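You operate a simulated robot arm through the tools that you are given. There is no shell and no other tool. Be economical: measure what you need, move in short steps, check, and stop when the job is done.

Carry out the task below with a simulated two-armed robot. There is one attempt and no reset: what you move stays moved.

## Task
Dip the blue basket in lens wash until the wax film is gone, then lid the jar.
Fine: fan on before the lid comes off; let it drain over the jar, disc untouched; the basket goes back on the drip tray; sash stays at its mark; heat stays off. Set down upright: what you pick out.

Only the result counts: the job must be done as asked and must still hold three seconds after the hand-in. Knocking over, shifting, dropping, spilling or breaking anything else fails it. Lids that push on must go on centred and level and be pressed home; caps that screw on are set level and turned clockwise until they are tight.

## Robot
Two 7-joint arms with two-finger parallel grippers on one trunk, on a base that drives. Base frame: it is fixed to the floor where the robot stands at the start and does not move with it; the origin is under the middle of the robot, x ahead of it, y to its left, z up. Readings come in mm, degrees, newtons and seconds.
The left shoulder is at the start at [50, 168, 1107], the right one opposite. With the tool pointing down near the work surface each hand reaches from about 180 to 660 mm from the robot's upright axis, wherever it stands, measured 20 degrees to its own side. Places, roughly: baffle lever [400, 0, 1200]; dip jar [500, 1200, 900]; fan switch [400, 0, 1000]; fume hood [600, 900, 1100]; heat dial [600, 500, 1000]; rubber mat [300, 1000, 900]; sash [200, 800, 1700]; sash stop [400, 0, 1500]. Payload 1.57 kg a hand.
The tool frame of a hand sits at the grasp point between the pads (the TCP): z along the fingers, y along the line on which they close. The tips reach 30 mm beyond it. The gripper opens to 80 mm. The fingers are 17 mm wide and 12 mm thick; the gripper's body (40 by 82 mm) begins 80 mm behind the TCP.
Orientation is that of the tool frame in the base frame, as [roll, pitch, yaw] about the fixed x, y, z axes, in that order (R = Rz(yaw) Ry(pitch) Rx(roll)). With the fingers straight down and closing along the base's y, the tool's x points along the base's -x, its y along +y and its z along -z.

## Interface
- The arms move only by the tool drive_tool. It takes "left_plan", "right_plan" or both (then of equal length, played together; a hand with none holds still); each is a list of rows, each a list of 7 numbers: the opening, from 0 (shut) to 1 (fully open), then the shift along the tool's x, y, z in mm, then the turn, a rotation vector about the tool's x, y, z in degrees. In form: [[jaw, dx, dy, dz, rx, ry, rz], ...]. A call has 1 to 8 rows; each row shifts and turns the commanded pose from where the row before left it, along the tool's axes as they then stand. Each row takes 0.2 s and may step no farther than 50 mm and 8.6 degrees from the row before; otherwise, or with a gripper value out of range, the whole call is refused. Where a pose cannot be reached the arm comes as near as it can. A force on the tool above 40 N (or 10 N above the force at the start of the call, whichever is more), or a blocked arm, ends the call early, and 0.2 s more pass. The fingers move at their own pace (about 45 mm/s each) and stop on an object; they squeeze with about 27 N. The grip force told is the motor's: it shows also when the fingers shut on nothing. Time passes only in rows, and 0.2 s behind the last, so rows that do not move let the fingers close. The reply holds the time, the measured pose of the TCP, the force on the tool along the base axes, the opening and the grip force, in the units named above and with some noise, with the torque about the TCP (base axes, N m) and any sound that the robot's microphone picked up.
- Cameras (640 x 400 px; columns grow to the right, rows downward): "scene" is now at [126.9, 31, 1353.2]; the picture's right is [0.32, -0.95, 0.00], its down [-0.21, -0.07, -0.97] and it looks along [0.92, 0.32, -0.22] (base axes); focal length 214 px, centre (320, 200). "left" rides on the left gripper at [72, 7, -122] in its tool frame; the picture's right is [-0.09, 1.00, 0.00], its down [-0.84, -0.08, -0.54] and it looks along [-0.54, -0.05, 0.84] (tool axes); focal length 238 px, centre (320, 200). "right" rides on the right gripper at [72, -7, -122] in its tool frame; the picture's right is [0.09, 1.00, 0.00], its down [-0.84, 0.08, -0.54] and it looks along [-0.54, 0.05, 0.84] (tool axes); focal length 238 px, centre (320, 200). There is no depth. A picture from a camera that has moved, and an enlarged one, comes with that camera's place and axes in the base frame and with its lens.
- grab_frame(camera): a new picture of that camera. It takes no simulated time.
- lift_body(by): slides the trunk up (or, below 0, down) by that many mm; the arms and the scene camera ride with it, the base frame stays. It gives what a move gives, with no picture.
- roll_base(legs): drives the robot by 1 to 6 legs, each [ahead, left, turn to the left] in mm, mm and degrees, along the robot's own axes; the way and the turn of a leg run together, so that a leg with both is an arc; at most 1500 mm and 180 degrees a leg. The arms and the cameras ride along, it lands a little off, and it stops where it bumps. It gives what a move gives.
- aim_head(pan, tilt): turns the head with the scene camera to pan (to the left, within 80 degrees either way) and tilt (down, from -29 to 69), counted from straight ahead of the robot. It gives what a move gives.
- close_up(camera, box): a new picture of the part [left, top, right, bottom] of that camera's present view, enlarged. It takes no simulated time.
- job_done(): hands the job in; it is judged then, once.

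Work in short steps. Places have to be worked out from the pictures, the camera data and where the tool is seen: move nearer, look again, correct. Check each grasp and each placing, and mend what went wrong. You have 120 turns and 92 pictures in all, those below and enlarged ones among them. Open the grippers and draw the arms clear of the work before you hand the job in, unless the task says otherwise; then end with one line.

The tools are called after ">>>" by a JSON object that holds its "method" and its "body". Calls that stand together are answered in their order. drive_tool: Moves the arms, as the interface text tells. Its arguments: {"type":"object","properties":{"left_plan":{"type":"array","items":{"type":"array","items":{"type":"number"}}},"right_plan":{"type":"array","items":{"type":"array","items":{"type":"number"}}}},"required":[]} The other tools are called the same way: lift_body (by) slides the trunk up or down; roll_base (legs) drives the base; aim_head (pan, tilt) turns the head that bears the scene camera; grab_frame (camera) takes a picture; close_up (camera, box) takes an enlarged picture of a part of a camera's view; job_done () hands the job in.

At the start:

```text
t: 0.0
left_ee_pos: [311.5, 458.9, 1235.7]
left_tool_rot: [180.0, 0.0, -180.0]
left_ft_force: [-0.2, -0.6, -0.2]
left_wrist_torque: [0.04, -0.03, 0.02]
left_finger_gap: 80.1
left_grip_force: 0.0
right_ee_pos: [282.9, 18.5, 1224.8]
right_tool_rot: [180.0, 0.0, -180.0]
right_ft_force: [0.1, -0.2, -0.4]
right_wrist_torque: [0.01, -0.01, 0.01]
right_finger_gap: 79.9
right_grip_force: 0.0
trunk travel left (down, up): [-275.0, 168.0]
robot x, y, heading: [2.1, -2.3, -0.1]
head pan, tilt: [18.9, 12.9]
```

scene: 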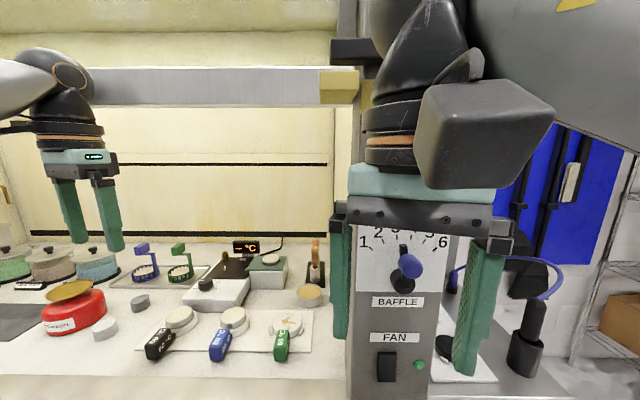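
right: 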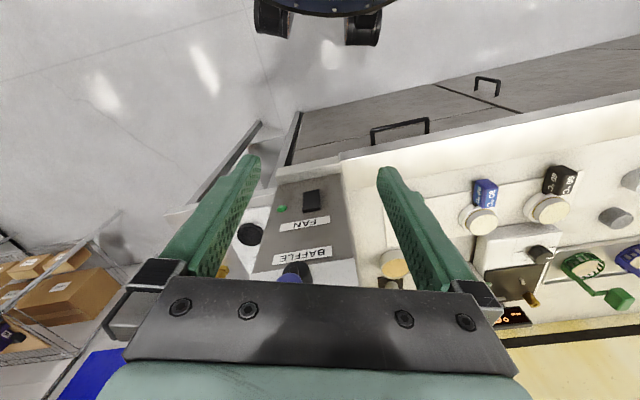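
left: 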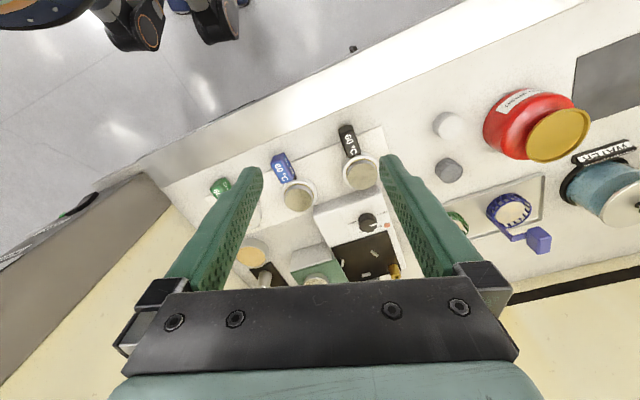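

The first pictures show the panel with the fan switch and the hood with jars further left. I'll take a closer look at the fan panel and the bench.

>>> {"method": "close_up", "body": {"camera": "scene", "box": [330, 200, 530, 400]}}

>>> {"method": "close_up", "body": {"camera": "scene", "box": [0, 220, 340, 400]}}

>>> {"method": "aim_head", "body": {"pan": 55, "tilt": 15}}

```text
2.00 times, centred on (430, 300) of scene
camera zoom: at [126.9, 31.0, 1353.2], right [0.32, -0.95, 0.0], down [-0.21, -0.07, -0.97], along [0.92, 0.32, -0.22], focal length 429 px, centre (100, 0)
```

zoom: 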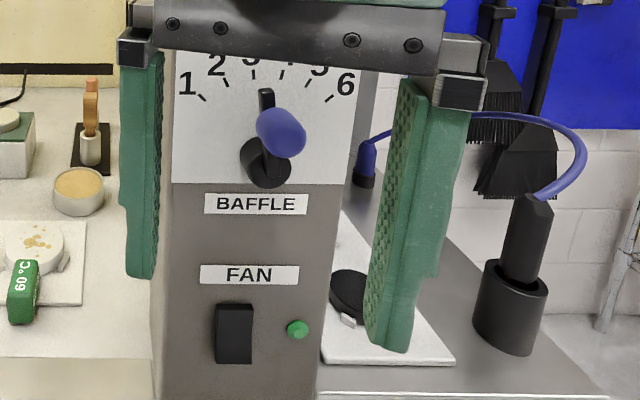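

```text
1.88 times, centred on (170, 310) of scene
camera zoom: at [126.9, 31.0, 1353.2], right [0.32, -0.95, 0.0], down [-0.21, -0.07, -0.97], along [0.92, 0.32, -0.22], focal length 404 px, centre (602, -7)
```

zoom: 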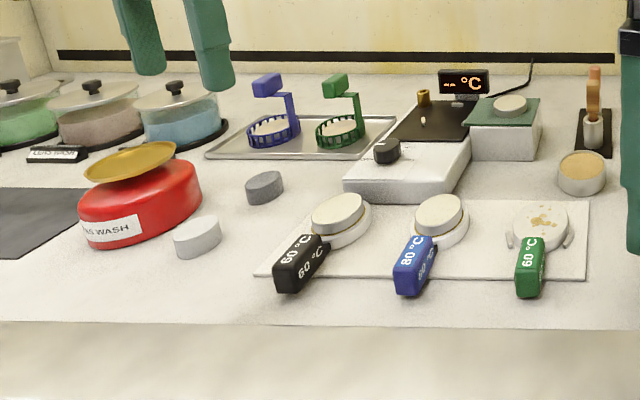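

```text
t: 1.0
left_ee_pos: [311.8, 458.8, 1235.3]
left_tool_rot: [180.0, -0.1, 179.9]
left_ft_force: [0.0, -0.3, -0.4]
left_wrist_torque: [0.0, 0.02, 0.01]
left_finger_gap: 80.3
left_grip_force: 0.2
right_ee_pos: [284.2, 18.8, 1222.4]
right_tool_rot: [-179.9, 0.0, 179.7]
right_ft_force: [8.5, 21.4, 2.0]
right_wrist_torque: [-2.91, 1.33, -1.79]
right_finger_gap: 80.2
right_grip_force: 0.0
trunk travel left (down, up): [-275.0, 168.0]
robot x, y, heading: [3.4, -2.3, -0.2]
head pan, tilt: [55.0, 15.0]
```

The right tool shows a force of ~21 N that was not there before. I'll look at the scene and the right hand to see whether anything touches.

>>> {"method": "grab_frame", "body": {"camera": "scene"}}

>>> {"method": "grab_frame", "body": {"camera": "right"}}

```text
86 pictures are left
camera scene: at [96.1, 74.4, 1349.9], right [0.79, -0.62, 0.0], down [-0.16, -0.2, -0.97], along [0.59, 0.76, -0.26], focal length 214 px, centre (320, 200)
```

scene: 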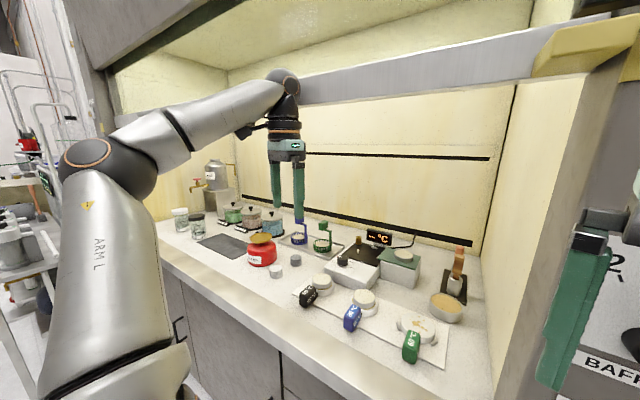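

```text
85 pictures are left
camera right: at [212.3, 12.2, 1346.2], right [-0.09, 1.0, 0.0], down [0.84, 0.07, 0.54], along [0.54, 0.05, -0.84], focal length 238 px, centre (320, 200)
```

right: 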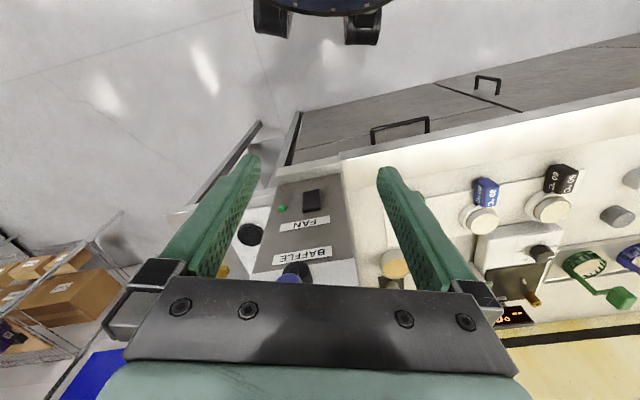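

I'll hold still for a moment to read whether the force persists.

>>> {"method": "drive_tool", "body": {"right_plan": [[1, 0, 0, 0, 0, 0, 0]]}}

```text
t: 1.4
left_ee_pos: [310.7, 459.8, 1235.5]
left_tool_rot: [-180.0, 0.0, 179.9]
left_ft_force: [-0.2, -0.3, 0.9]
left_wrist_torque: [-0.01, 0.0, 0.0]
left_finger_gap: 79.8
left_grip_force: 0.0
right_ee_pos: [284.2, 18.0, 1224.6]
right_tool_rot: [-179.9, 0.0, 179.8]
right_ft_force: [11.9, 21.7, -0.6]
right_wrist_torque: [-3.03, 1.66, -1.77]
right_finger_gap: 79.9
right_grip_force: 0.0
trunk travel left (down, up): [-275.0, 168.0]
robot x, y, heading: [0.6, -2.3, 0.2]
head pan, tilt: [55.0, 15.0]
```

The contact point works out at the right wrist camera, so the turned head is pressing on it. I'll turn the head back toward the panel.

>>> {"method": "aim_head", "body": {"pan": 10, "tilt": 25}}

```text
t: 2.5
left_ee_pos: [310.9, 459.2, 1235.4]
left_tool_rot: [180.0, 0.0, -180.0]
left_ft_force: [-0.5, -0.4, -0.3]
left_wrist_torque: [-0.02, -0.01, 0.0]
left_finger_gap: 80.1
left_grip_force: 0.1
right_ee_pos: [283.4, 18.3, 1225.3]
right_tool_rot: [-179.9, 0.0, -179.9]
right_ft_force: [0.6, 0.7, 0.2]
right_wrist_torque: [-0.02, 0.02, 0.0]
right_finger_gap: 80.0
right_grip_force: 0.0
trunk travel left (down, up): [-275.0, 168.0]
robot x, y, heading: [-0.6, -3.2, 0.1]
head pan, tilt: [10.0, 25.0]
```

The contact is gone. I'll lower the right hand along the panel with the fingers shut, then tilt it forward to press the fan switch.

>>> {"method": "drive_tool", "body": {"right_plan": [[0, 0, 0, 45, 0, 0, 0], [0, 0, 0, 45, 0, 0, 0], [0, 0, 0, 45, 0, 0, 0], [0, 0, 0, 45, 0, 0, 0], [0, 0, 0, 0, 0, -8.5, 0], [0, 0, 0, 0, 0, -8.5, 0], [0, 0, 0, 0, 0, -8.5, 0], [0, 0, 0, 0, 0, -8.5, 0]]}}

```text
t: 4.3
left_ee_pos: [311.0, 460.5, 1236.7]
left_tool_rot: [-179.8, -0.1, -180.0]
left_ft_force: [0.3, 0.5, -0.2]
left_wrist_torque: [0.01, -0.02, 0.0]
left_finger_gap: 79.7
left_grip_force: 0.1
right_ee_pos: [283.4, 18.4, 1044.5]
right_tool_rot: [180.0, 34.1, 179.9]
right_ft_force: [-0.5, 0.6, -0.3]
right_wrist_torque: [-0.01, -0.04, 0.01]
right_finger_gap: 0.2
right_grip_force: 21.5
trunk travel left (down, up): [-275.0, 168.0]
robot x, y, heading: [-2.0, -1.2, -0.1]
head pan, tilt: [10.0, 25.0]
```

Tilted 34°, as intended. I'll tilt a further 25° and look at the panel from both cameras.

>>> {"method": "drive_tool", "body": {"right_plan": [[0, 0, 0, 0, 0, -8.5, 0], [0, 0, 0, 0, 0, -8.5, 0], [0, 0, 0, 0, 0, -8.5, 0]]}}

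>>> {"method": "grab_frame", "body": {"camera": "scene"}}

>>> {"method": "grab_frame", "body": {"camera": "right"}}

```text
t: 4.7
left_ee_pos: [309.7, 459.5, 1236.8]
left_tool_rot: [-179.9, 0.0, 180.0]
left_ft_force: [0.7, 1.2, 0.1]
left_wrist_torque: [0.0, 0.01, -0.01]
left_finger_gap: 79.8
left_grip_force: 0.0
right_ee_pos: [289.2, 17.0, 1049.0]
right_tool_rot: [179.5, 40.6, 178.6]
right_ft_force: [1.1, -0.7, -0.3]
right_wrist_torque: [0.02, -0.03, 0.0]
right_finger_gap: 0.0
right_grip_force: 21.2
trunk travel left (down, up): [-275.0, 168.0]
robot x, y, heading: [1.5, -0.7, -0.2]
head pan, tilt: [10.0, 25.0]
stopped in row 1 (right hand): the force on the tool passed its limit at 60 N (the readings are from after the stop); the commanded pose is now the measured one
```

```text
84 pictures are left
camera scene: at [129.3, 16.9, 1333.6], right [0.17, -0.98, 0.0], down [-0.42, -0.07, -0.91], along [0.89, 0.16, -0.42], focal length 214 px, centre (320, 200)
```

scene: 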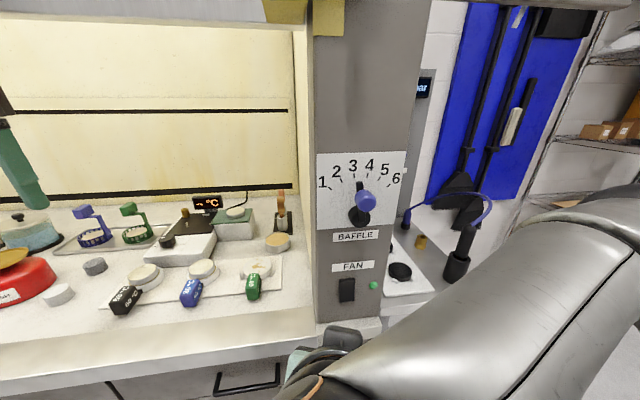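

```text
83 pictures are left
camera right: at [154.9, 12.2, 1094.9], right [-0.05, 1.0, -0.05], down [0.28, 0.07, 0.96], along [0.96, 0.04, -0.29], focal length 238 px, centre (320, 200)
```

right: 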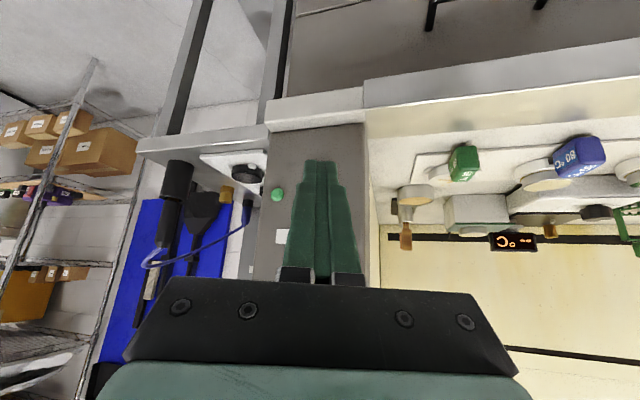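

The stop came from the wrist nearing the robot's own trunk. I'll move forward 60 mm while finishing the tilt.

>>> {"method": "drive_tool", "body": {"right_plan": [[0, -22.8, 0, 19.5, 0, 0, 0], [0, -22.8, 0, 19.5, 0, 0, 0], [0, 0, 0, 0, 0, -8.5, 0], [0, 0, 0, 0, 0, -8.5, 0]]}}

>>> {"method": "close_up", "body": {"camera": "scene", "box": [290, 240, 450, 340]}}

```text
t: 5.7
left_ee_pos: [309.7, 459.4, 1235.7]
left_tool_rot: [-179.9, 0.0, 179.9]
left_ft_force: [0.1, 0.3, 0.2]
left_wrist_torque: [0.02, 0.02, -0.01]
left_finger_gap: 80.0
left_grip_force: 0.1
right_ee_pos: [349.0, 16.6, 1049.5]
right_tool_rot: [179.1, 57.6, 178.3]
right_ft_force: [0.3, -0.1, -0.6]
right_wrist_torque: [0.01, 0.02, 0.01]
right_finger_gap: 0.0
right_grip_force: 21.0
trunk travel left (down, up): [-275.0, 168.0]
robot x, y, heading: [-2.8, 1.4, -0.2]
head pan, tilt: [10.0, 25.0]
```

```text
4.00 times, centred on (370, 290) of scene
camera zoom: at [129.3, 17.0, 1333.6], right [0.17, -0.98, 0.0], down [-0.42, -0.07, -0.91], along [0.89, 0.16, -0.42], focal length 858 px, centre (120, -160)
```

zoom: 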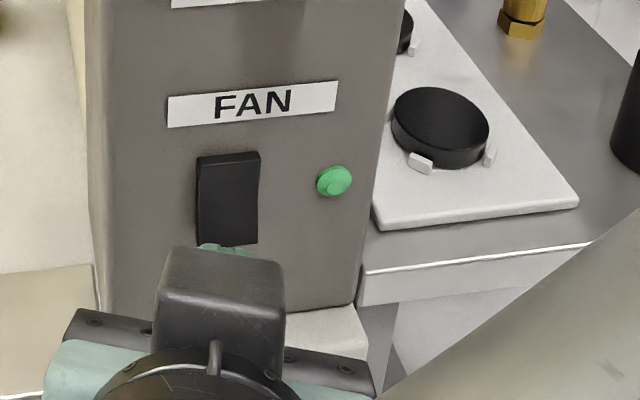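

The tip is about 60 mm short of the switch, which spans z 970–1029. I'll zoom in to see which way the rocker is tipped.

>>> {"method": "close_up", "body": {"camera": "scene", "box": [332, 272, 382, 304]}}

>>> {"method": "close_up", "body": {"camera": "right", "box": [240, 100, 400, 280]}}

```text
12.50 times, centred on (357, 288) of scene
camera zoom: at [129.3, 17.0, 1333.6], right [0.17, -0.98, 0.0], down [-0.42, -0.07, -0.91], along [0.89, 0.16, -0.42], focal length 2681 px, centre (-142, -900)
```

zoom: 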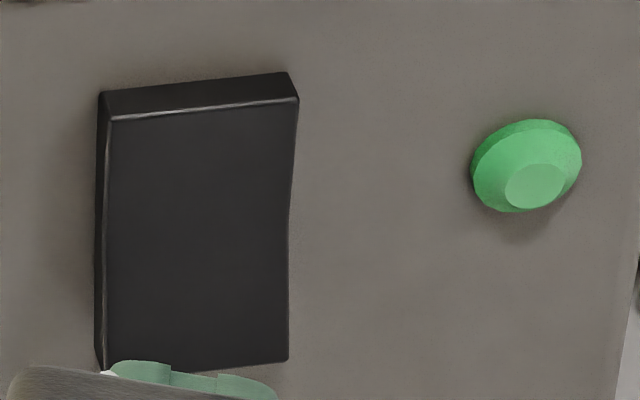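

```text
2.22 times, centred on (320, 190) of right
camera zoom: at [207.4, 11.8, 1054.4], right [-0.03, 1.0, -0.07], down [-0.01, 0.07, 1.0], along [1.0, 0.03, 0.01], focal length 530 px, centre (320, 222)
```

zoom: 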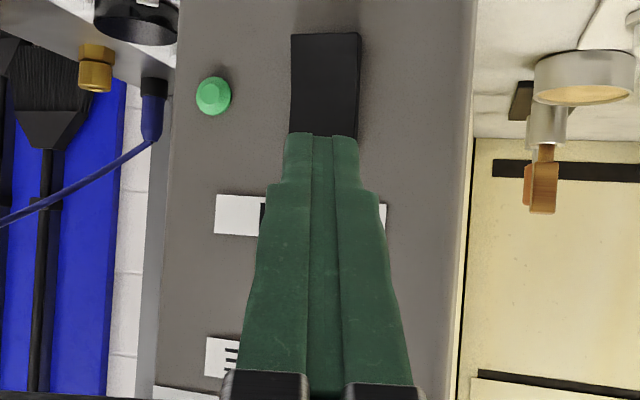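

The rocker's top edge seems to stand out. I'll press its upper half with short steps, watching the force.

>>> {"method": "drive_tool", "body": {"right_plan": [[0, -16.1, 1, 25.3, 0, 0, 0], [0, 0, 1, 12, 0, 0, 0], [0, 0, 0, 8, 0, 0, 0], [0, 0, 0, 5, 0, 0, 0], [0, 0, 0, 5, 0, 0, 0], [0, 0, 0, 5, 0, 0, 0], [0, 0, 0, 4, 0, 0, 0]]}}

>>> {"method": "close_up", "body": {"camera": "right", "box": [240, 100, 400, 280]}}

```text
t: 7.3
left_ee_pos: [306.9, 457.8, 1237.9]
left_tool_rot: [180.0, 0.1, 180.0]
left_ft_force: [-0.1, -0.7, -0.6]
left_wrist_torque: [0.01, 0.0, -0.01]
left_finger_gap: 79.9
left_grip_force: 0.2
right_ee_pos: [403.5, 17.1, 1033.2]
right_tool_rot: [179.1, 57.9, 178.6]
right_ft_force: [-23.1, -7.8, 13.6]
right_wrist_torque: [0.03, -0.2, 0.01]
right_finger_gap: 0.0
right_grip_force: 21.0
trunk travel left (down, up): [-275.0, 168.0]
robot x, y, heading: [-1.7, -2.6, -0.4]
head pan, tilt: [10.0, 25.0]
stopped in row 7 (right hand): the force on the tool passed its limit at 43 N (the readings are from after the stop); the commanded pose is now the measured one
```

```text
2.22 times, centred on (320, 190) of right
camera zoom: at [262.4, 11.4, 1036.8], right [-0.04, 1.0, -0.07], down [-0.01, 0.07, 1.0], along [1.0, 0.04, 0.01], focal length 530 px, centre (320, 222)
```

zoom: 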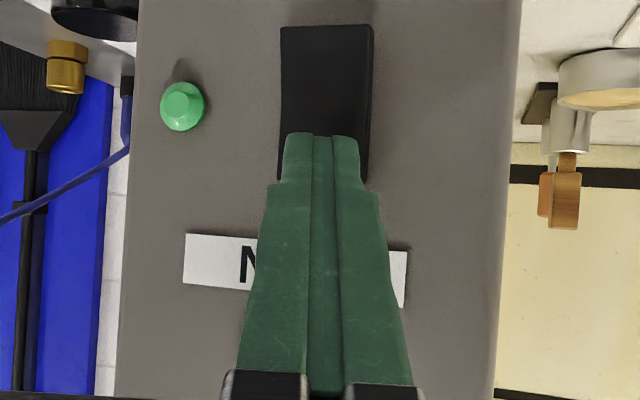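

The press reached 43 N at the upper half, with no sound reported. I'll back off and check the lamp and rocker.

>>> {"method": "drive_tool", "body": {"right_plan": [[0, 0, 0, -15, 0, 0, 0], [0, 0, 0, -15, 0, 0, 0]]}}

>>> {"method": "close_up", "body": {"camera": "scene", "box": [332, 272, 382, 304]}}

```text
t: 7.9
left_ee_pos: [310.6, 458.8, 1235.6]
left_tool_rot: [-179.9, 0.0, -180.0]
left_ft_force: [-0.1, 0.1, -0.2]
left_wrist_torque: [-0.01, 0.02, -0.02]
left_finger_gap: 80.2
left_grip_force: 0.1
right_ee_pos: [383.1, 17.7, 1047.4]
right_tool_rot: [179.1, 57.8, 178.6]
right_ft_force: [1.1, -0.5, -0.2]
right_wrist_torque: [0.04, 0.0, -0.02]
right_finger_gap: 0.0
right_grip_force: 21.5
trunk travel left (down, up): [-275.0, 168.0]
robot x, y, heading: [0.0, 1.4, 0.1]
head pan, tilt: [10.0, 25.0]
```

```text
12.50 times, centred on (357, 288) of scene
camera zoom: at [129.2, 16.8, 1333.4], right [0.17, -0.98, 0.0], down [-0.42, -0.07, -0.91], along [0.89, 0.16, -0.42], focal length 2681 px, centre (-142, -900)
```

zoom: 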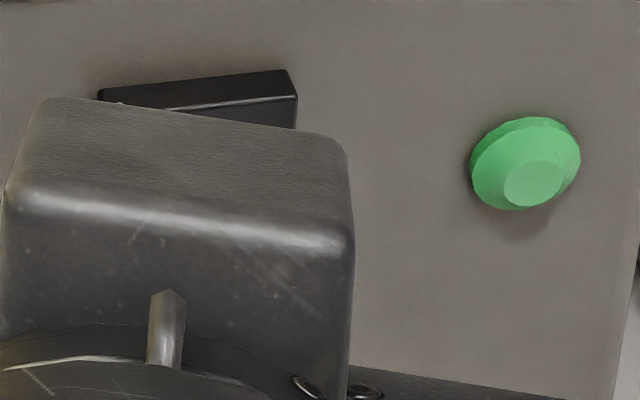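

The top edge and the lamp are unchanged. I'll try pressing the lower half (z ≈ 985).

>>> {"method": "drive_tool", "body": {"right_plan": [[0, 30.6, 1, 19.1, 0, 0, 0], [0, 0, 1, 8, 0, 0, 0], [0, 0, 0, 5, 0, 0, 0], [0, 0, 0, 5, 0, 0, 0], [0, 0, 0, 5, 0, 0, 0], [0, 0, 0, 5, 0, 0, 0], [0, 0, 0, 4, 0, 0, 0]]}}

>>> {"method": "close_up", "body": {"camera": "right", "box": [240, 100, 400, 280]}}

```text
t: 9.5
left_ee_pos: [306.8, 457.3, 1237.9]
left_tool_rot: [180.0, 0.1, 179.9]
left_ft_force: [-0.1, -0.3, 0.1]
left_wrist_torque: [0.0, 0.01, -0.04]
left_finger_gap: 79.8
left_grip_force: 0.0
right_ee_pos: [402.0, 19.9, 999.7]
right_tool_rot: [178.9, 58.0, 178.9]
right_ft_force: [-20.8, -6.8, 13.4]
right_wrist_torque: [0.11, -0.21, 0.01]
right_finger_gap: 0.0
right_grip_force: 20.8
trunk travel left (down, up): [-275.0, 168.0]
robot x, y, heading: [-2.4, -1.8, -0.1]
head pan, tilt: [10.0, 25.0]
stopped in row 7 (right hand): the force on the tool passed its limit at 45 N (the readings are from after the stop); the commanded pose is now the measured one
```

```text
2.22 times, centred on (320, 190) of right
camera zoom: at [259.6, 13.7, 1002.6], right [-0.04, 1.0, -0.07], down [-0.02, 0.07, 1.0], along [1.0, 0.05, 0.01], focal length 530 px, centre (320, 222)
```

zoom: 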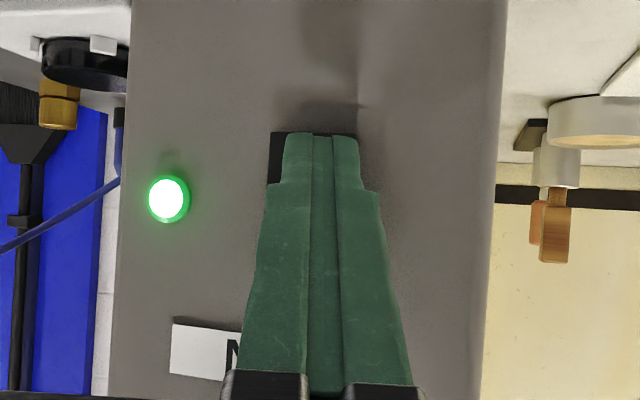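

The fan lamp is now lit brightly. I'll back the right hand off and check that the lamp stays on.

>>> {"method": "drive_tool", "body": {"right_plan": [[0, 0, 0, -20, 0, 0, 0], [0, 0, 0, -30, 0, 0, 0], [0, -20, 0, -20, 0, 0, 0], [0, -20, 0, -20, 0, 0, 0]]}}

>>> {"method": "aim_head", "body": {"pan": 45, "tilt": 5}}

>>> {"method": "grab_frame", "body": {"camera": "scene"}}

>>> {"method": "grab_frame", "body": {"camera": "right"}}

```text
t: 10.5
left_ee_pos: [309.8, 458.2, 1235.8]
left_tool_rot: [-180.0, 0.0, -179.9]
left_ft_force: [0.4, 0.2, -0.1]
left_wrist_torque: [0.0, 0.02, 0.04]
left_finger_gap: 80.1
left_grip_force: 0.2
right_ee_pos: [352.2, 20.7, 1079.1]
right_tool_rot: [179.2, 57.7, 179.0]
right_ft_force: [-0.9, 0.3, 1.0]
right_wrist_torque: [-0.01, 0.0, 0.0]
right_finger_gap: 0.1
right_grip_force: 21.2
trunk travel left (down, up): [-275.0, 168.0]
robot x, y, heading: [-0.6, -1.1, 0.1]
head pan, tilt: [10.0, 25.0]
```

```text
t: 11.5
left_ee_pos: [310.9, 458.7, 1235.8]
left_tool_rot: [-179.9, 0.1, -180.0]
left_ft_force: [0.5, 0.2, 0.0]
left_wrist_torque: [0.0, 0.03, -0.02]
left_finger_gap: 80.1
left_grip_force: 0.1
right_ee_pos: [348.9, 19.5, 1078.6]
right_tool_rot: [179.1, 57.6, 178.9]
right_ft_force: [0.9, -0.3, -0.3]
right_wrist_torque: [-0.01, -0.01, 0.01]
right_finger_gap: 0.1
right_grip_force: 20.9
trunk travel left (down, up): [-275.0, 168.0]
robot x, y, heading: [0.2, 0.4, 0.2]
head pan, tilt: [45.0, 5.0]
```

```text
76 pictures are left
camera scene: at [102.6, 65.4, 1365.9], right [0.71, -0.71, 0.0], down [-0.06, -0.06, -1.0], along [0.71, 0.7, -0.09], focal length 214 px, centre (320, 200)
```

scene: 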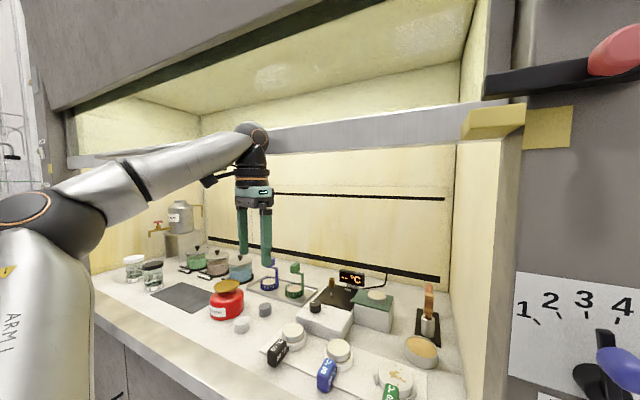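

```text
75 pictures are left
camera right: at [209.3, 14.7, 1083.7], right [-0.04, 1.0, -0.07], down [-0.01, 0.07, 1.0], along [1.0, 0.04, 0.01], focal length 238 px, centre (320, 200)
```

right: 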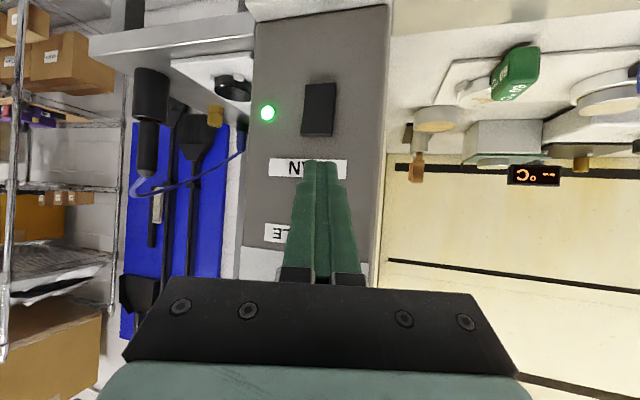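

The fan stays on. The sash's lower bar is at about x 391, z 1427, and the jars are near y 1100–1400. I'll raise the right hand out of the way, then drive left in stages.

>>> {"method": "drive_tool", "body": {"right_plan": [[0, -29.5, -40, -18.7, 0, 0, 0], [0, -29.5, -40, -18.7, 0, 0, 0], [0, -29.5, -40, -18.7, 0, 0, 0]]}}

>>> {"method": "roll_base", "body": {"legs": [[0, 500, 0]]}}

>>> {"method": "aim_head", "body": {"pan": 40, "tilt": 20}}

>>> {"method": "grab_frame", "body": {"camera": "scene"}}

>>> {"method": "grab_frame", "body": {"camera": "left"}}

```text
refused: row 1 steps farther than a row can; nothing moved
```

```text
t: 12.9
left_ee_pos: [305.5, 491.9, 1244.8]
left_tool_rot: [178.8, 0.6, 178.9]
left_ft_force: [0.9, -0.5, -0.3]
left_wrist_torque: [-0.01, 0.01, 0.0]
left_finger_gap: 79.5
left_grip_force: 0.1
right_ee_pos: [346.7, 59.7, 1079.9]
right_tool_rot: [178.8, 57.9, 178.6]
right_ft_force: [0.2, 0.2, -0.1]
right_wrist_torque: [0.02, 0.0, 0.01]
right_finger_gap: 0.0
right_grip_force: 21.4
trunk travel left (down, up): [-275.0, 168.0]
robot x, y, heading: [-2.6, 42.2, 0.1]
head pan, tilt: [45.0, 5.0]
stopped in leg 1: the robot was blocked; the commanded pose is now the measured one
```

```text
t: 13.7
left_ee_pos: [304.9, 491.7, 1244.8]
left_tool_rot: [178.8, 0.6, 179.2]
left_ft_force: [0.3, 0.5, 0.2]
left_wrist_torque: [-0.01, 0.01, 0.0]
left_finger_gap: 79.8
left_grip_force: 0.1
right_ee_pos: [347.6, 60.0, 1079.4]
right_tool_rot: [178.6, 57.9, 178.4]
right_ft_force: [0.6, -0.2, 0.5]
right_wrist_torque: [-0.03, 0.03, 0.0]
right_finger_gap: 0.1
right_grip_force: 21.4
trunk travel left (down, up): [-275.0, 168.0]
robot x, y, heading: [-0.5, 41.1, -0.2]
head pan, tilt: [40.0, 20.0]
```

```text
74 pictures are left
camera scene: at [104.6, 98.0, 1342.4], right [0.64, -0.77, 0.0], down [-0.26, -0.21, -0.94], along [0.72, 0.61, -0.34], focal length 214 px, centre (320, 200)
```

scene: 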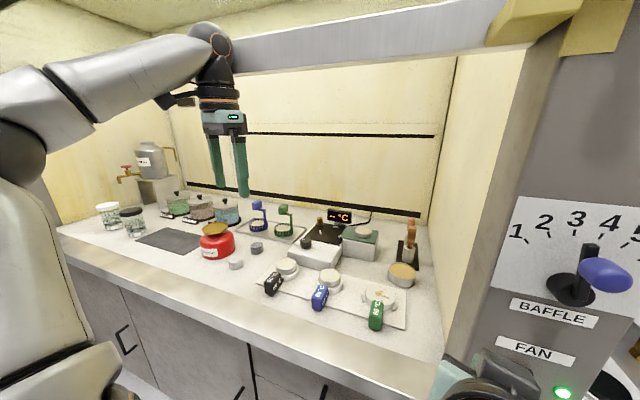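

```text
73 pictures are left
camera left: at [234.6, 497.3, 1363.8], right [0.11, 0.99, 0.02], down [0.83, -0.1, 0.55], along [0.55, -0.04, -0.84], focal length 238 px, centre (320, 200)
```

left: 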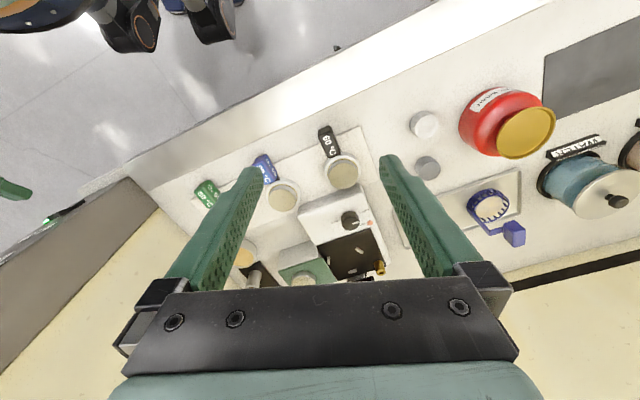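

The base was blocked after 42 mm and the left arm got nudged, so something on the left is in the way. I'll look left.

>>> {"method": "aim_head", "body": {"pan": 80, "tilt": 20}}

>>> {"method": "grab_frame", "body": {"camera": "scene"}}

```text
t: 14.8
left_ee_pos: [306.2, 492.1, 1244.5]
left_tool_rot: [178.8, 0.7, 179.2]
left_ft_force: [-1.1, -0.9, -0.3]
left_wrist_torque: [0.0, 0.0, 0.0]
left_finger_gap: 79.8
left_grip_force: 0.1
right_ee_pos: [347.9, 59.1, 1081.0]
right_tool_rot: [178.5, 57.9, 178.4]
right_ft_force: [0.7, 0.6, -0.1]
right_wrist_torque: [0.01, -0.01, 0.0]
right_finger_gap: 0.2
right_grip_force: 21.4
trunk travel left (down, up): [-275.0, 168.0]
robot x, y, heading: [-3.8, 44.3, -0.3]
head pan, tilt: [80.0, 20.0]
```

```text
72 pictures are left
camera scene: at [49.5, 129.7, 1342.3], right [0.98, -0.18, 0.0], down [-0.06, -0.33, -0.94], along [0.17, 0.93, -0.34], focal length 214 px, centre (320, 200)
```

scene: 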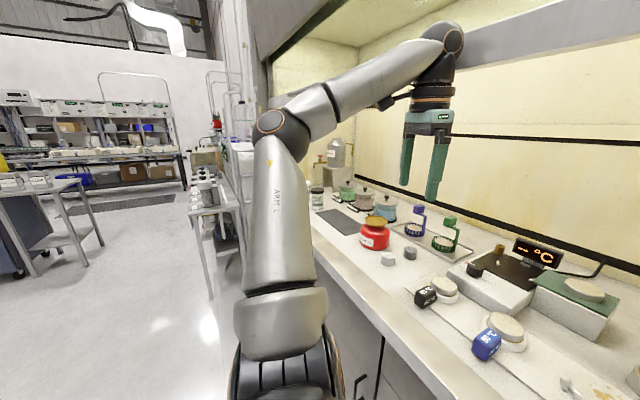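

The hood front turns out to be skewed about 15° relative to me, so the left wrist met the sash bar as I drove. I'll pull the left hand back along the hood's normal and check the sash mark.

>>> {"method": "drive_tool", "body": {"left_plan": [[1, 40, -11, 0, 0, 0, 0], [1, 40, -11, 0, 0, 0, 0], [1, 40, -11, 0, 0, 0, 0]]}}

>>> {"method": "aim_head", "body": {"pan": 20, "tilt": -10}}

>>> {"method": "grab_frame", "body": {"camera": "scene"}}

```text
t: 15.6
left_ee_pos: [185.5, 465.8, 1240.0]
left_tool_rot: [179.2, 0.4, 179.2]
left_ft_force: [1.1, -0.5, 0.0]
left_wrist_torque: [0.0, -0.01, -0.01]
left_finger_gap: 80.1
left_grip_force: 0.0
right_ee_pos: [349.0, 63.3, 1080.5]
right_tool_rot: [179.0, 57.8, 178.9]
right_ft_force: [-0.4, 0.2, -0.7]
right_wrist_torque: [-0.02, 0.02, -0.01]
right_finger_gap: 0.0
right_grip_force: 21.5
trunk travel left (down, up): [-275.0, 168.0]
robot x, y, heading: [0.6, 42.2, 0.1]
head pan, tilt: [80.0, 20.0]
```

```text
t: 16.9
left_ee_pos: [186.8, 465.5, 1240.3]
left_tool_rot: [179.2, 0.4, 179.3]
left_ft_force: [0.6, 0.5, 0.6]
left_wrist_torque: [0.02, 0.04, -0.01]
left_finger_gap: 80.3
left_grip_force: 0.1
right_ee_pos: [350.9, 63.7, 1079.4]
right_tool_rot: [179.0, 57.7, 178.9]
right_ft_force: [0.5, -0.1, -0.1]
right_wrist_torque: [-0.01, 0.01, 0.03]
right_finger_gap: 0.0
right_grip_force: 21.3
trunk travel left (down, up): [-275.0, 168.0]
robot x, y, heading: [-1.3, 37.7, -0.2]
head pan, tilt: [20.0, -10.0]
```

```text
71 pictures are left
camera scene: at [116.1, 72.3, 1389.1], right [0.34, -0.94, 0.0], down [0.16, 0.06, -0.98], along [0.93, 0.34, 0.17], focal length 214 px, centre (320, 200)
```

scene: 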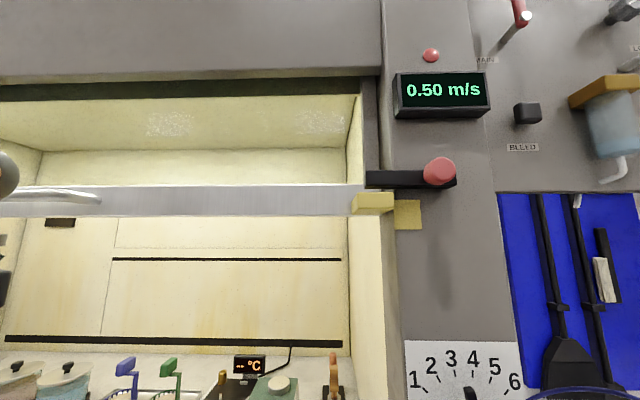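

The sash still sits level with its mark tape, and the display reads 0.50 m/s. I'll turn about 15° left to face the hood squarely, then drive along it.

>>> {"method": "roll_base", "body": {"legs": [[-60, 0, 0], [0, 0, 15], [0, 700, 0]]}}

>>> {"method": "aim_head", "body": {"pan": 20, "tilt": 25}}

>>> {"method": "grab_frame", "body": {"camera": "scene"}}

```text
t: 24.9
left_ee_pos: [-161.6, 1170.6, 1239.2]
left_tool_rot: [179.2, 0.3, -166.2]
left_ft_force: [0.8, 0.7, -0.9]
left_wrist_torque: [-0.02, 0.03, -0.03]
left_finger_gap: 80.0
left_grip_force: 0.0
right_ee_pos: [98.2, 821.1, 1079.1]
right_tool_rot: [179.0, 57.7, -166.6]
right_ft_force: [0.9, -0.7, 0.3]
right_wrist_torque: [0.01, -0.03, -0.02]
right_finger_gap: 0.0
right_grip_force: 21.2
trunk travel left (down, up): [-275.0, 168.0]
robot x, y, heading: [-234.6, 713.9, 14.8]
head pan, tilt: [20.0, -10.0]
```

```text
t: 25.9
left_ee_pos: [-159.8, 1170.3, 1239.9]
left_tool_rot: [179.3, 0.4, -166.2]
left_ft_force: [0.3, -0.3, -0.5]
left_wrist_torque: [0.01, 0.03, -0.04]
left_finger_gap: 80.0
left_grip_force: 0.0
right_ee_pos: [98.8, 821.6, 1078.8]
right_tool_rot: [179.1, 57.8, -166.6]
right_ft_force: [-0.4, -0.3, -0.1]
right_wrist_torque: [-0.02, -0.01, -0.04]
right_finger_gap: 0.1
right_grip_force: 21.6
trunk travel left (down, up): [-275.0, 168.0]
robot x, y, heading: [-237.0, 708.9, 14.6]
head pan, tilt: [20.0, 25.0]
```

```text
70 pictures are left
camera scene: at [-123.2, 775.5, 1333.6], right [0.57, -0.82, 0.0], down [-0.35, -0.24, -0.91], along [0.75, 0.51, -0.42], focal length 214 px, centre (320, 200)
```

scene: 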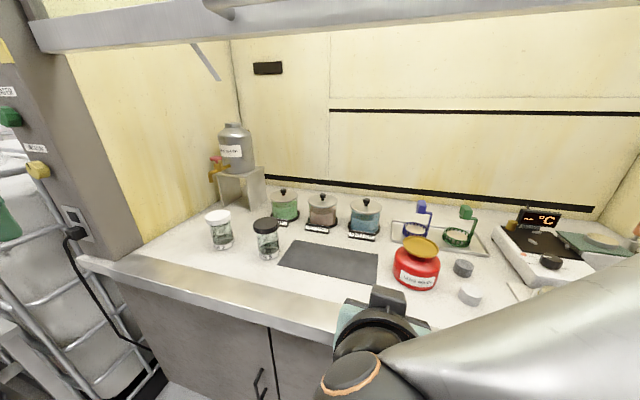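

Good view now. I'll zoom on the jars, basket and red container to read the labels.

>>> {"method": "close_up", "body": {"camera": "scene", "box": [255, 170, 395, 258]}}

>>> {"method": "close_up", "body": {"camera": "scene", "box": [370, 190, 510, 310]}}

>>> {"method": "close_up", "body": {"camera": "scene", "box": [190, 110, 300, 270]}}

```text
4.55 times, centred on (325, 214) of scene
camera zoom: at [-123.2, 775.5, 1333.6], right [0.57, -0.82, 0.0], down [-0.35, -0.24, -0.91], along [0.75, 0.51, -0.42], focal length 975 px, centre (297, 136)
```

zoom: 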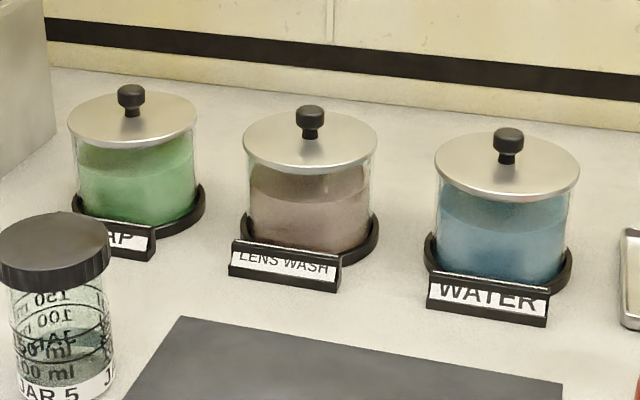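

```text
3.33 times, centred on (440, 250) of scene
camera zoom: at [-123.2, 775.5, 1333.6], right [0.57, -0.82, 0.0], down [-0.35, -0.24, -0.91], along [0.75, 0.51, -0.42], focal length 715 px, centre (-80, 33)
```

zoom: 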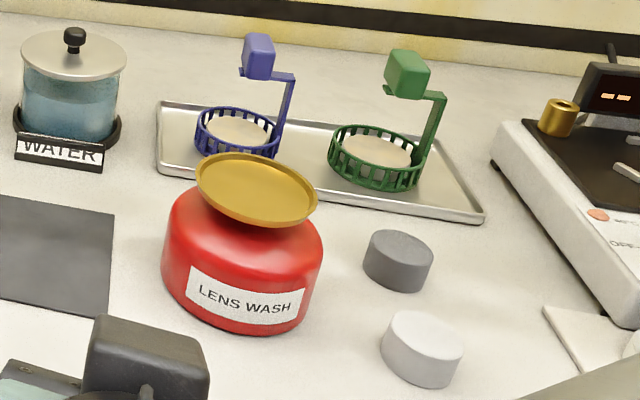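

```text
2.50 times, centred on (245, 190) of scene
camera zoom: at [-123.2, 775.5, 1333.6], right [0.57, -0.82, 0.0], down [-0.35, -0.24, -0.91], along [0.75, 0.51, -0.42], focal length 536 px, centre (508, 225)
```

zoom: 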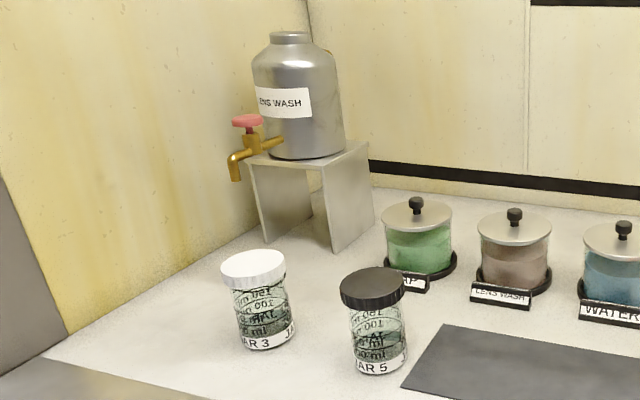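

The middle dip jar is LENS WASH, at about (500, 1187) with its knob near z 1008. The blue basket's grip block is near (615, 859, 1003). I'll lower the trunk to pass under the sash, raise the right hand clear, then drive closer.

>>> {"method": "lift_body", "body": {"by": -100}}

>>> {"method": "drive_tool", "body": {"right_plan": [[0, -36.6, 0, -23.2, 0, 0, 0], [0, -36.6, 0, -23.2, 0, 0, 0], [0, -36.6, 0, -23.2, 0, 0, 0], [0, -10, 0, -6, 0, 0, 0]]}}

>>> {"method": "roll_base", "body": {"legs": [[0, 90, 0], [120, 0, 0]]}}

>>> {"method": "aim_head", "body": {"pan": 15, "tilt": 25}}

>>> {"method": "grab_frame", "body": {"camera": "scene"}}

```text
t: 27.2
left_ee_pos: [-160.5, 1170.5, 1139.5]
left_tool_rot: [179.2, 0.4, -166.1]
left_ft_force: [0.1, 0.5, 0.2]
left_wrist_torque: [-0.02, 0.04, 0.01]
left_finger_gap: 80.2
left_grip_force: 0.1
right_ee_pos: [99.2, 820.3, 978.8]
right_tool_rot: [179.1, 57.8, -166.6]
right_ft_force: [0.4, -0.4, 0.5]
right_wrist_torque: [-0.01, 0.0, 0.02]
right_finger_gap: 0.0
right_grip_force: 20.8
trunk travel left (down, up): [-175.0, 268.0]
robot x, y, heading: [-236.5, 713.4, 14.3]
head pan, tilt: [20.0, 25.0]
```

```text
t: 28.2
left_ee_pos: [-159.4, 1171.0, 1139.5]
left_tool_rot: [179.2, 0.5, -166.2]
left_ft_force: [-0.5, 0.0, 0.0]
left_wrist_torque: [-0.03, -0.01, 0.01]
left_finger_gap: 80.1
left_grip_force: 0.0
right_ee_pos: [98.7, 820.6, 1121.4]
right_tool_rot: [179.3, 57.7, -166.5]
right_ft_force: [-0.3, 0.3, 0.2]
right_wrist_torque: [0.02, 0.03, 0.02]
right_finger_gap: 0.0
right_grip_force: 21.1
trunk travel left (down, up): [-175.0, 268.0]
robot x, y, heading: [-235.6, 714.0, 14.4]
head pan, tilt: [20.0, 25.0]
```

```text
t: 30.5
left_ee_pos: [-66.6, 1288.0, 1140.3]
left_tool_rot: [179.2, 0.5, -166.3]
left_ft_force: [-0.5, 0.6, 0.2]
left_wrist_torque: [-0.03, 0.01, 0.0]
left_finger_gap: 80.1
left_grip_force: 0.0
right_ee_pos: [192.4, 937.5, 1122.0]
right_tool_rot: [179.2, 57.7, -166.6]
right_ft_force: [-0.6, -0.5, 0.2]
right_wrist_torque: [-0.02, 0.02, -0.02]
right_finger_gap: 0.4
right_grip_force: 21.8
trunk travel left (down, up): [-175.0, 268.0]
robot x, y, heading: [-147.1, 831.9, 14.3]
head pan, tilt: [20.0, 25.0]
```

```text
t: 31.2
left_ee_pos: [-66.5, 1288.2, 1140.2]
left_tool_rot: [179.2, 0.5, -166.4]
left_ft_force: [0.3, -0.8, -0.7]
left_wrist_torque: [0.0, -0.02, -0.04]
left_finger_gap: 80.2
left_grip_force: 0.1
right_ee_pos: [191.4, 937.1, 1121.9]
right_tool_rot: [179.2, 57.7, -166.6]
right_ft_force: [0.3, 0.0, 0.2]
right_wrist_torque: [0.03, 0.03, 0.02]
right_finger_gap: 0.0
right_grip_force: 21.2
trunk travel left (down, up): [-175.0, 268.0]
robot x, y, heading: [-142.7, 831.2, 14.1]
head pan, tilt: [15.0, 25.0]
```

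```text
66 pictures are left
camera scene: at [-25.5, 886.1, 1233.5], right [0.49, -0.87, 0.0], down [-0.37, -0.21, -0.91], along [0.79, 0.45, -0.42], focal length 214 px, centre (320, 200)
```

scene: 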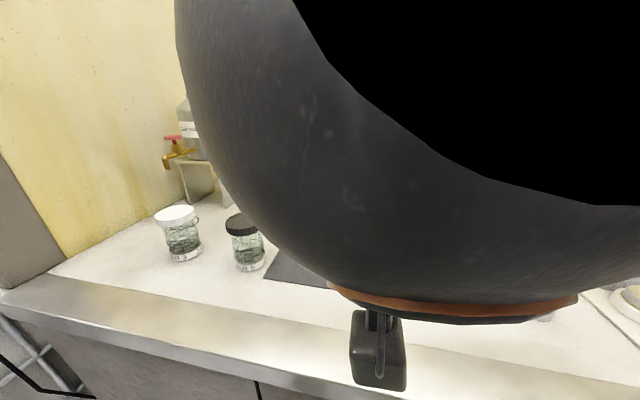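

The right wrist blocks the head camera. I'll shift the right hand to my right.

>>> {"method": "drive_tool", "body": {"right_plan": [[0, 0, -45, 0, 0, 0, 0], [0, 0, -45, 0, 0, 0, 0], [0, 0, -45, 0, 0, 0, 0], [0, 0, -45, 0, 0, 0, 0], [0, 0, -45, 0, 0, 0, 0], [0, 0, -45, 0, 0, 0, 0]]}}

>>> {"method": "grab_frame", "body": {"camera": "scene"}}

```text
t: 32.6
left_ee_pos: [-66.3, 1287.1, 1140.0]
left_tool_rot: [179.1, 0.5, -166.3]
left_ft_force: [0.4, 0.0, -0.7]
left_wrist_torque: [-0.03, 0.03, -0.01]
left_finger_gap: 80.0
left_grip_force: 0.1
right_ee_pos: [256.8, 673.1, 1121.2]
right_tool_rot: [179.2, 57.8, -166.5]
right_ft_force: [0.5, -0.1, 0.5]
right_wrist_torque: [0.0, -0.02, -0.02]
right_finger_gap: 0.0
right_grip_force: 21.2
trunk travel left (down, up): [-175.0, 268.0]
robot x, y, heading: [-141.1, 831.9, 14.4]
head pan, tilt: [15.0, 25.0]
```

```text
65 pictures are left
camera scene: at [-25.5, 885.6, 1233.6], right [0.49, -0.87, 0.0], down [-0.37, -0.21, -0.91], along [0.79, 0.45, -0.42], focal length 214 px, centre (320, 200)
```

scene: 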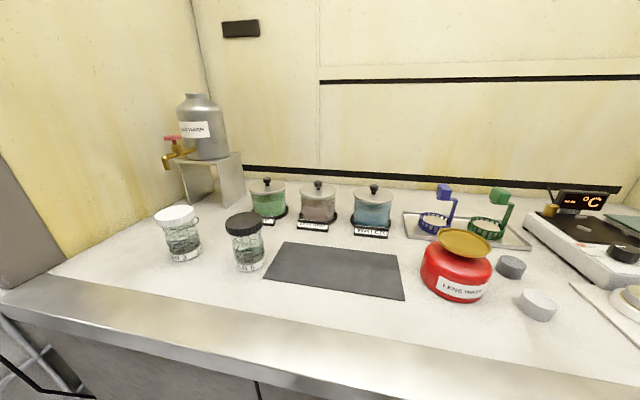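

Clear view. I'll zoom on the lens wash jar and the blue basket to triangulate them.

>>> {"method": "close_up", "body": {"camera": "scene", "box": [280, 165, 360, 245]}}

>>> {"method": "close_up", "body": {"camera": "scene", "box": [395, 170, 495, 310]}}

```text
5.00 times, centred on (320, 205) of scene
camera zoom: at [-25.5, 885.6, 1233.6], right [0.49, -0.87, 0.0], down [-0.37, -0.21, -0.91], along [0.79, 0.45, -0.42], focal length 1072 px, centre (320, 175)
```

zoom: 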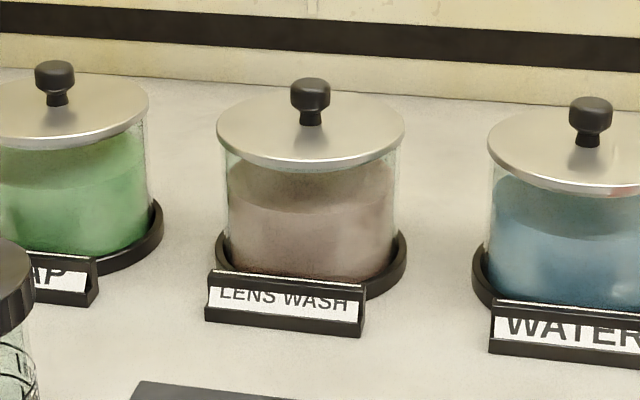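

```text
2.86 times, centred on (445, 240) of scene
camera zoom: at [-25.5, 885.6, 1233.6], right [0.49, -0.87, 0.0], down [-0.37, -0.21, -0.91], along [0.79, 0.45, -0.42], focal length 613 px, centre (-37, 86)
```

zoom: 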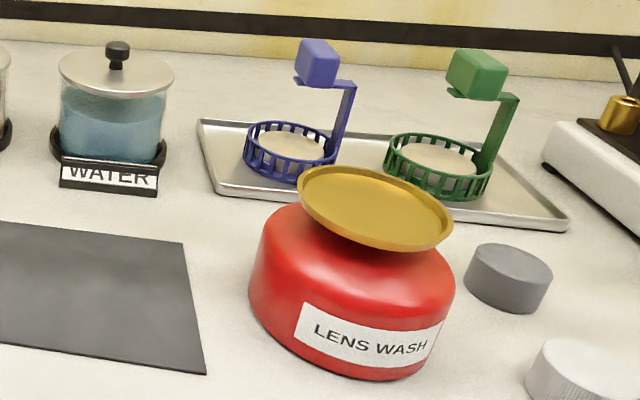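

The two views are too near-parallel to triangulate well, so the wrist camera will have to do it. I'll bring the left hand inward and roll forward 110 mm.

>>> {"method": "drive_tool", "body": {"left_plan": [[1, 0, -45, 0, 0, 0, 0], [1, 0, -45, 0, 0, 0, 0], [1, 0, -45, 0, 0, 0, 0], [1, 0, -45, 0, 0, 0, 0]]}}

>>> {"method": "roll_base", "body": {"legs": [[110, 0, 0]]}}

>>> {"method": "grab_frame", "body": {"camera": "left"}}

>>> {"method": "grab_frame", "body": {"camera": "scene"}}

```text
t: 33.6
left_ee_pos: [-22.8, 1110.9, 1135.8]
left_tool_rot: [179.2, 0.3, -166.1]
left_ft_force: [0.6, 0.3, -0.8]
left_wrist_torque: [0.02, 0.02, 0.01]
left_finger_gap: 80.1
left_grip_force: 0.1
right_ee_pos: [256.1, 672.8, 1121.2]
right_tool_rot: [179.1, 57.7, -166.7]
right_ft_force: [1.2, -0.3, 0.0]
right_wrist_torque: [0.04, 0.0, -0.02]
right_finger_gap: 0.2
right_grip_force: 21.4
trunk travel left (down, up): [-175.0, 268.0]
robot x, y, heading: [-140.5, 826.2, 14.6]
head pan, tilt: [15.0, 25.0]
```

```text
t: 34.8
left_ee_pos: [33.0, 1124.6, 1136.6]
left_tool_rot: [179.1, 0.5, -166.3]
left_ft_force: [0.4, -0.3, 0.0]
left_wrist_torque: [0.02, 0.02, 0.02]
left_finger_gap: 80.3
left_grip_force: 0.1
right_ee_pos: [315.2, 686.5, 1121.6]
right_tool_rot: [179.1, 57.9, -166.5]
right_ft_force: [-0.7, 1.0, -0.6]
right_wrist_torque: [0.01, 0.02, -0.03]
right_finger_gap: 0.0
right_grip_force: 21.3
trunk travel left (down, up): [-175.0, 268.0]
robot x, y, heading: [-88.3, 843.0, 14.5]
head pan, tilt: [15.0, 25.0]
stopped in leg 1: the robot was blocked; the commanded pose is now the measured one
```

```text
62 pictures are left
camera left: at [-36.6, 1112.7, 1256.8], right [-0.15, 0.99, 0.01], down [0.83, 0.12, 0.55], along [0.54, 0.09, -0.84], focal length 238 px, centre (320, 200)
```

left: 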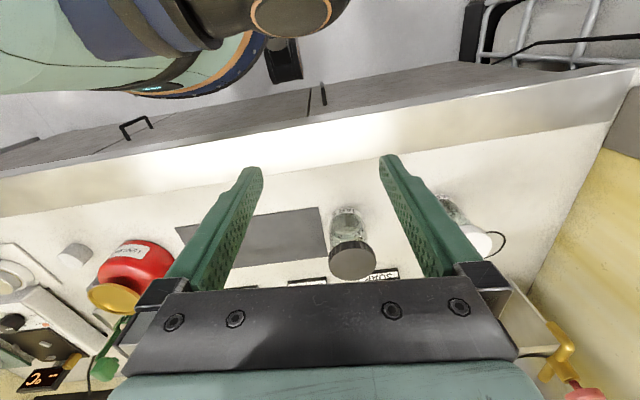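

```text
61 pictures are left
camera scene: at [31.5, 900.0, 1233.5], right [0.49, -0.87, 0.0], down [-0.37, -0.21, -0.91], along [0.79, 0.45, -0.42], focal length 214 px, centre (320, 200)
```

scene: 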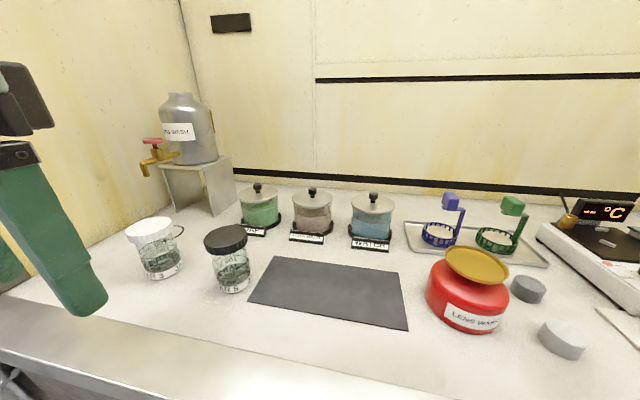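

The base touched the cabinet after 54 mm, so I'm about 307 mm from the edge and will work with a tilted tool for reach. I'll extend the left hand under the sash while tilting 25°, then look with the wrist camera.

>>> {"method": "drive_tool", "body": {"left_plan": [[1, -40, 0, 20, 0, 0, 0], [1, -40, 0, 20, 0, 0, 0], [1, -45, 0, 0, 0, 0, 0], [1, 0, 0, 0, 0, -8.4, 0], [1, 0, 0, 0, 0, -8.4, 0], [1, 0, 0, 0, 0, -8.4, 0], [1, -40.8, -10, 19, 0, 0, 0], [1, -40.8, -10, 19, 0, 0, 0]]}}

>>> {"method": "grab_frame", "body": {"camera": "left"}}

```text
t: 36.6
left_ee_pos: [248.5, 1158.7, 1098.7]
left_tool_rot: [179.0, 25.7, -166.5]
left_ft_force: [0.7, -0.9, 0.2]
left_wrist_torque: [0.03, -0.01, -0.01]
left_finger_gap: 79.9
left_grip_force: 0.0
right_ee_pos: [316.3, 686.8, 1120.5]
right_tool_rot: [179.0, 57.8, -166.6]
right_ft_force: [0.4, -0.3, -0.3]
right_wrist_torque: [0.01, -0.01, 0.03]
right_finger_gap: 0.0
right_grip_force: 21.5
trunk travel left (down, up): [-175.0, 268.0]
robot x, y, heading: [-83.8, 843.3, 14.6]
head pan, tilt: [15.0, 25.0]
```

```text
60 pictures are left
camera left: at [134.8, 1136.2, 1176.2], right [-0.16, 0.99, 0.05], down [0.53, 0.04, 0.85], along [0.84, 0.16, -0.52], focal length 238 px, centre (320, 200)
```

left: 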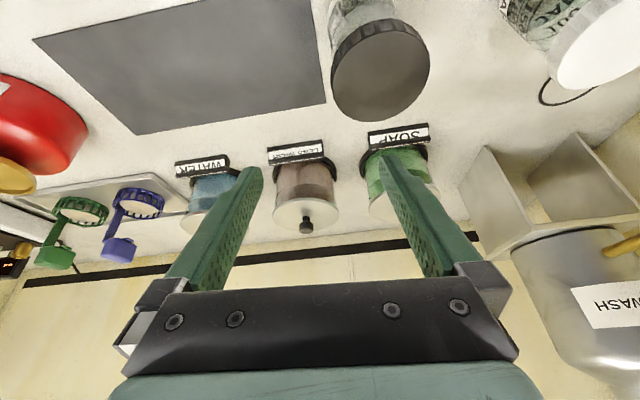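

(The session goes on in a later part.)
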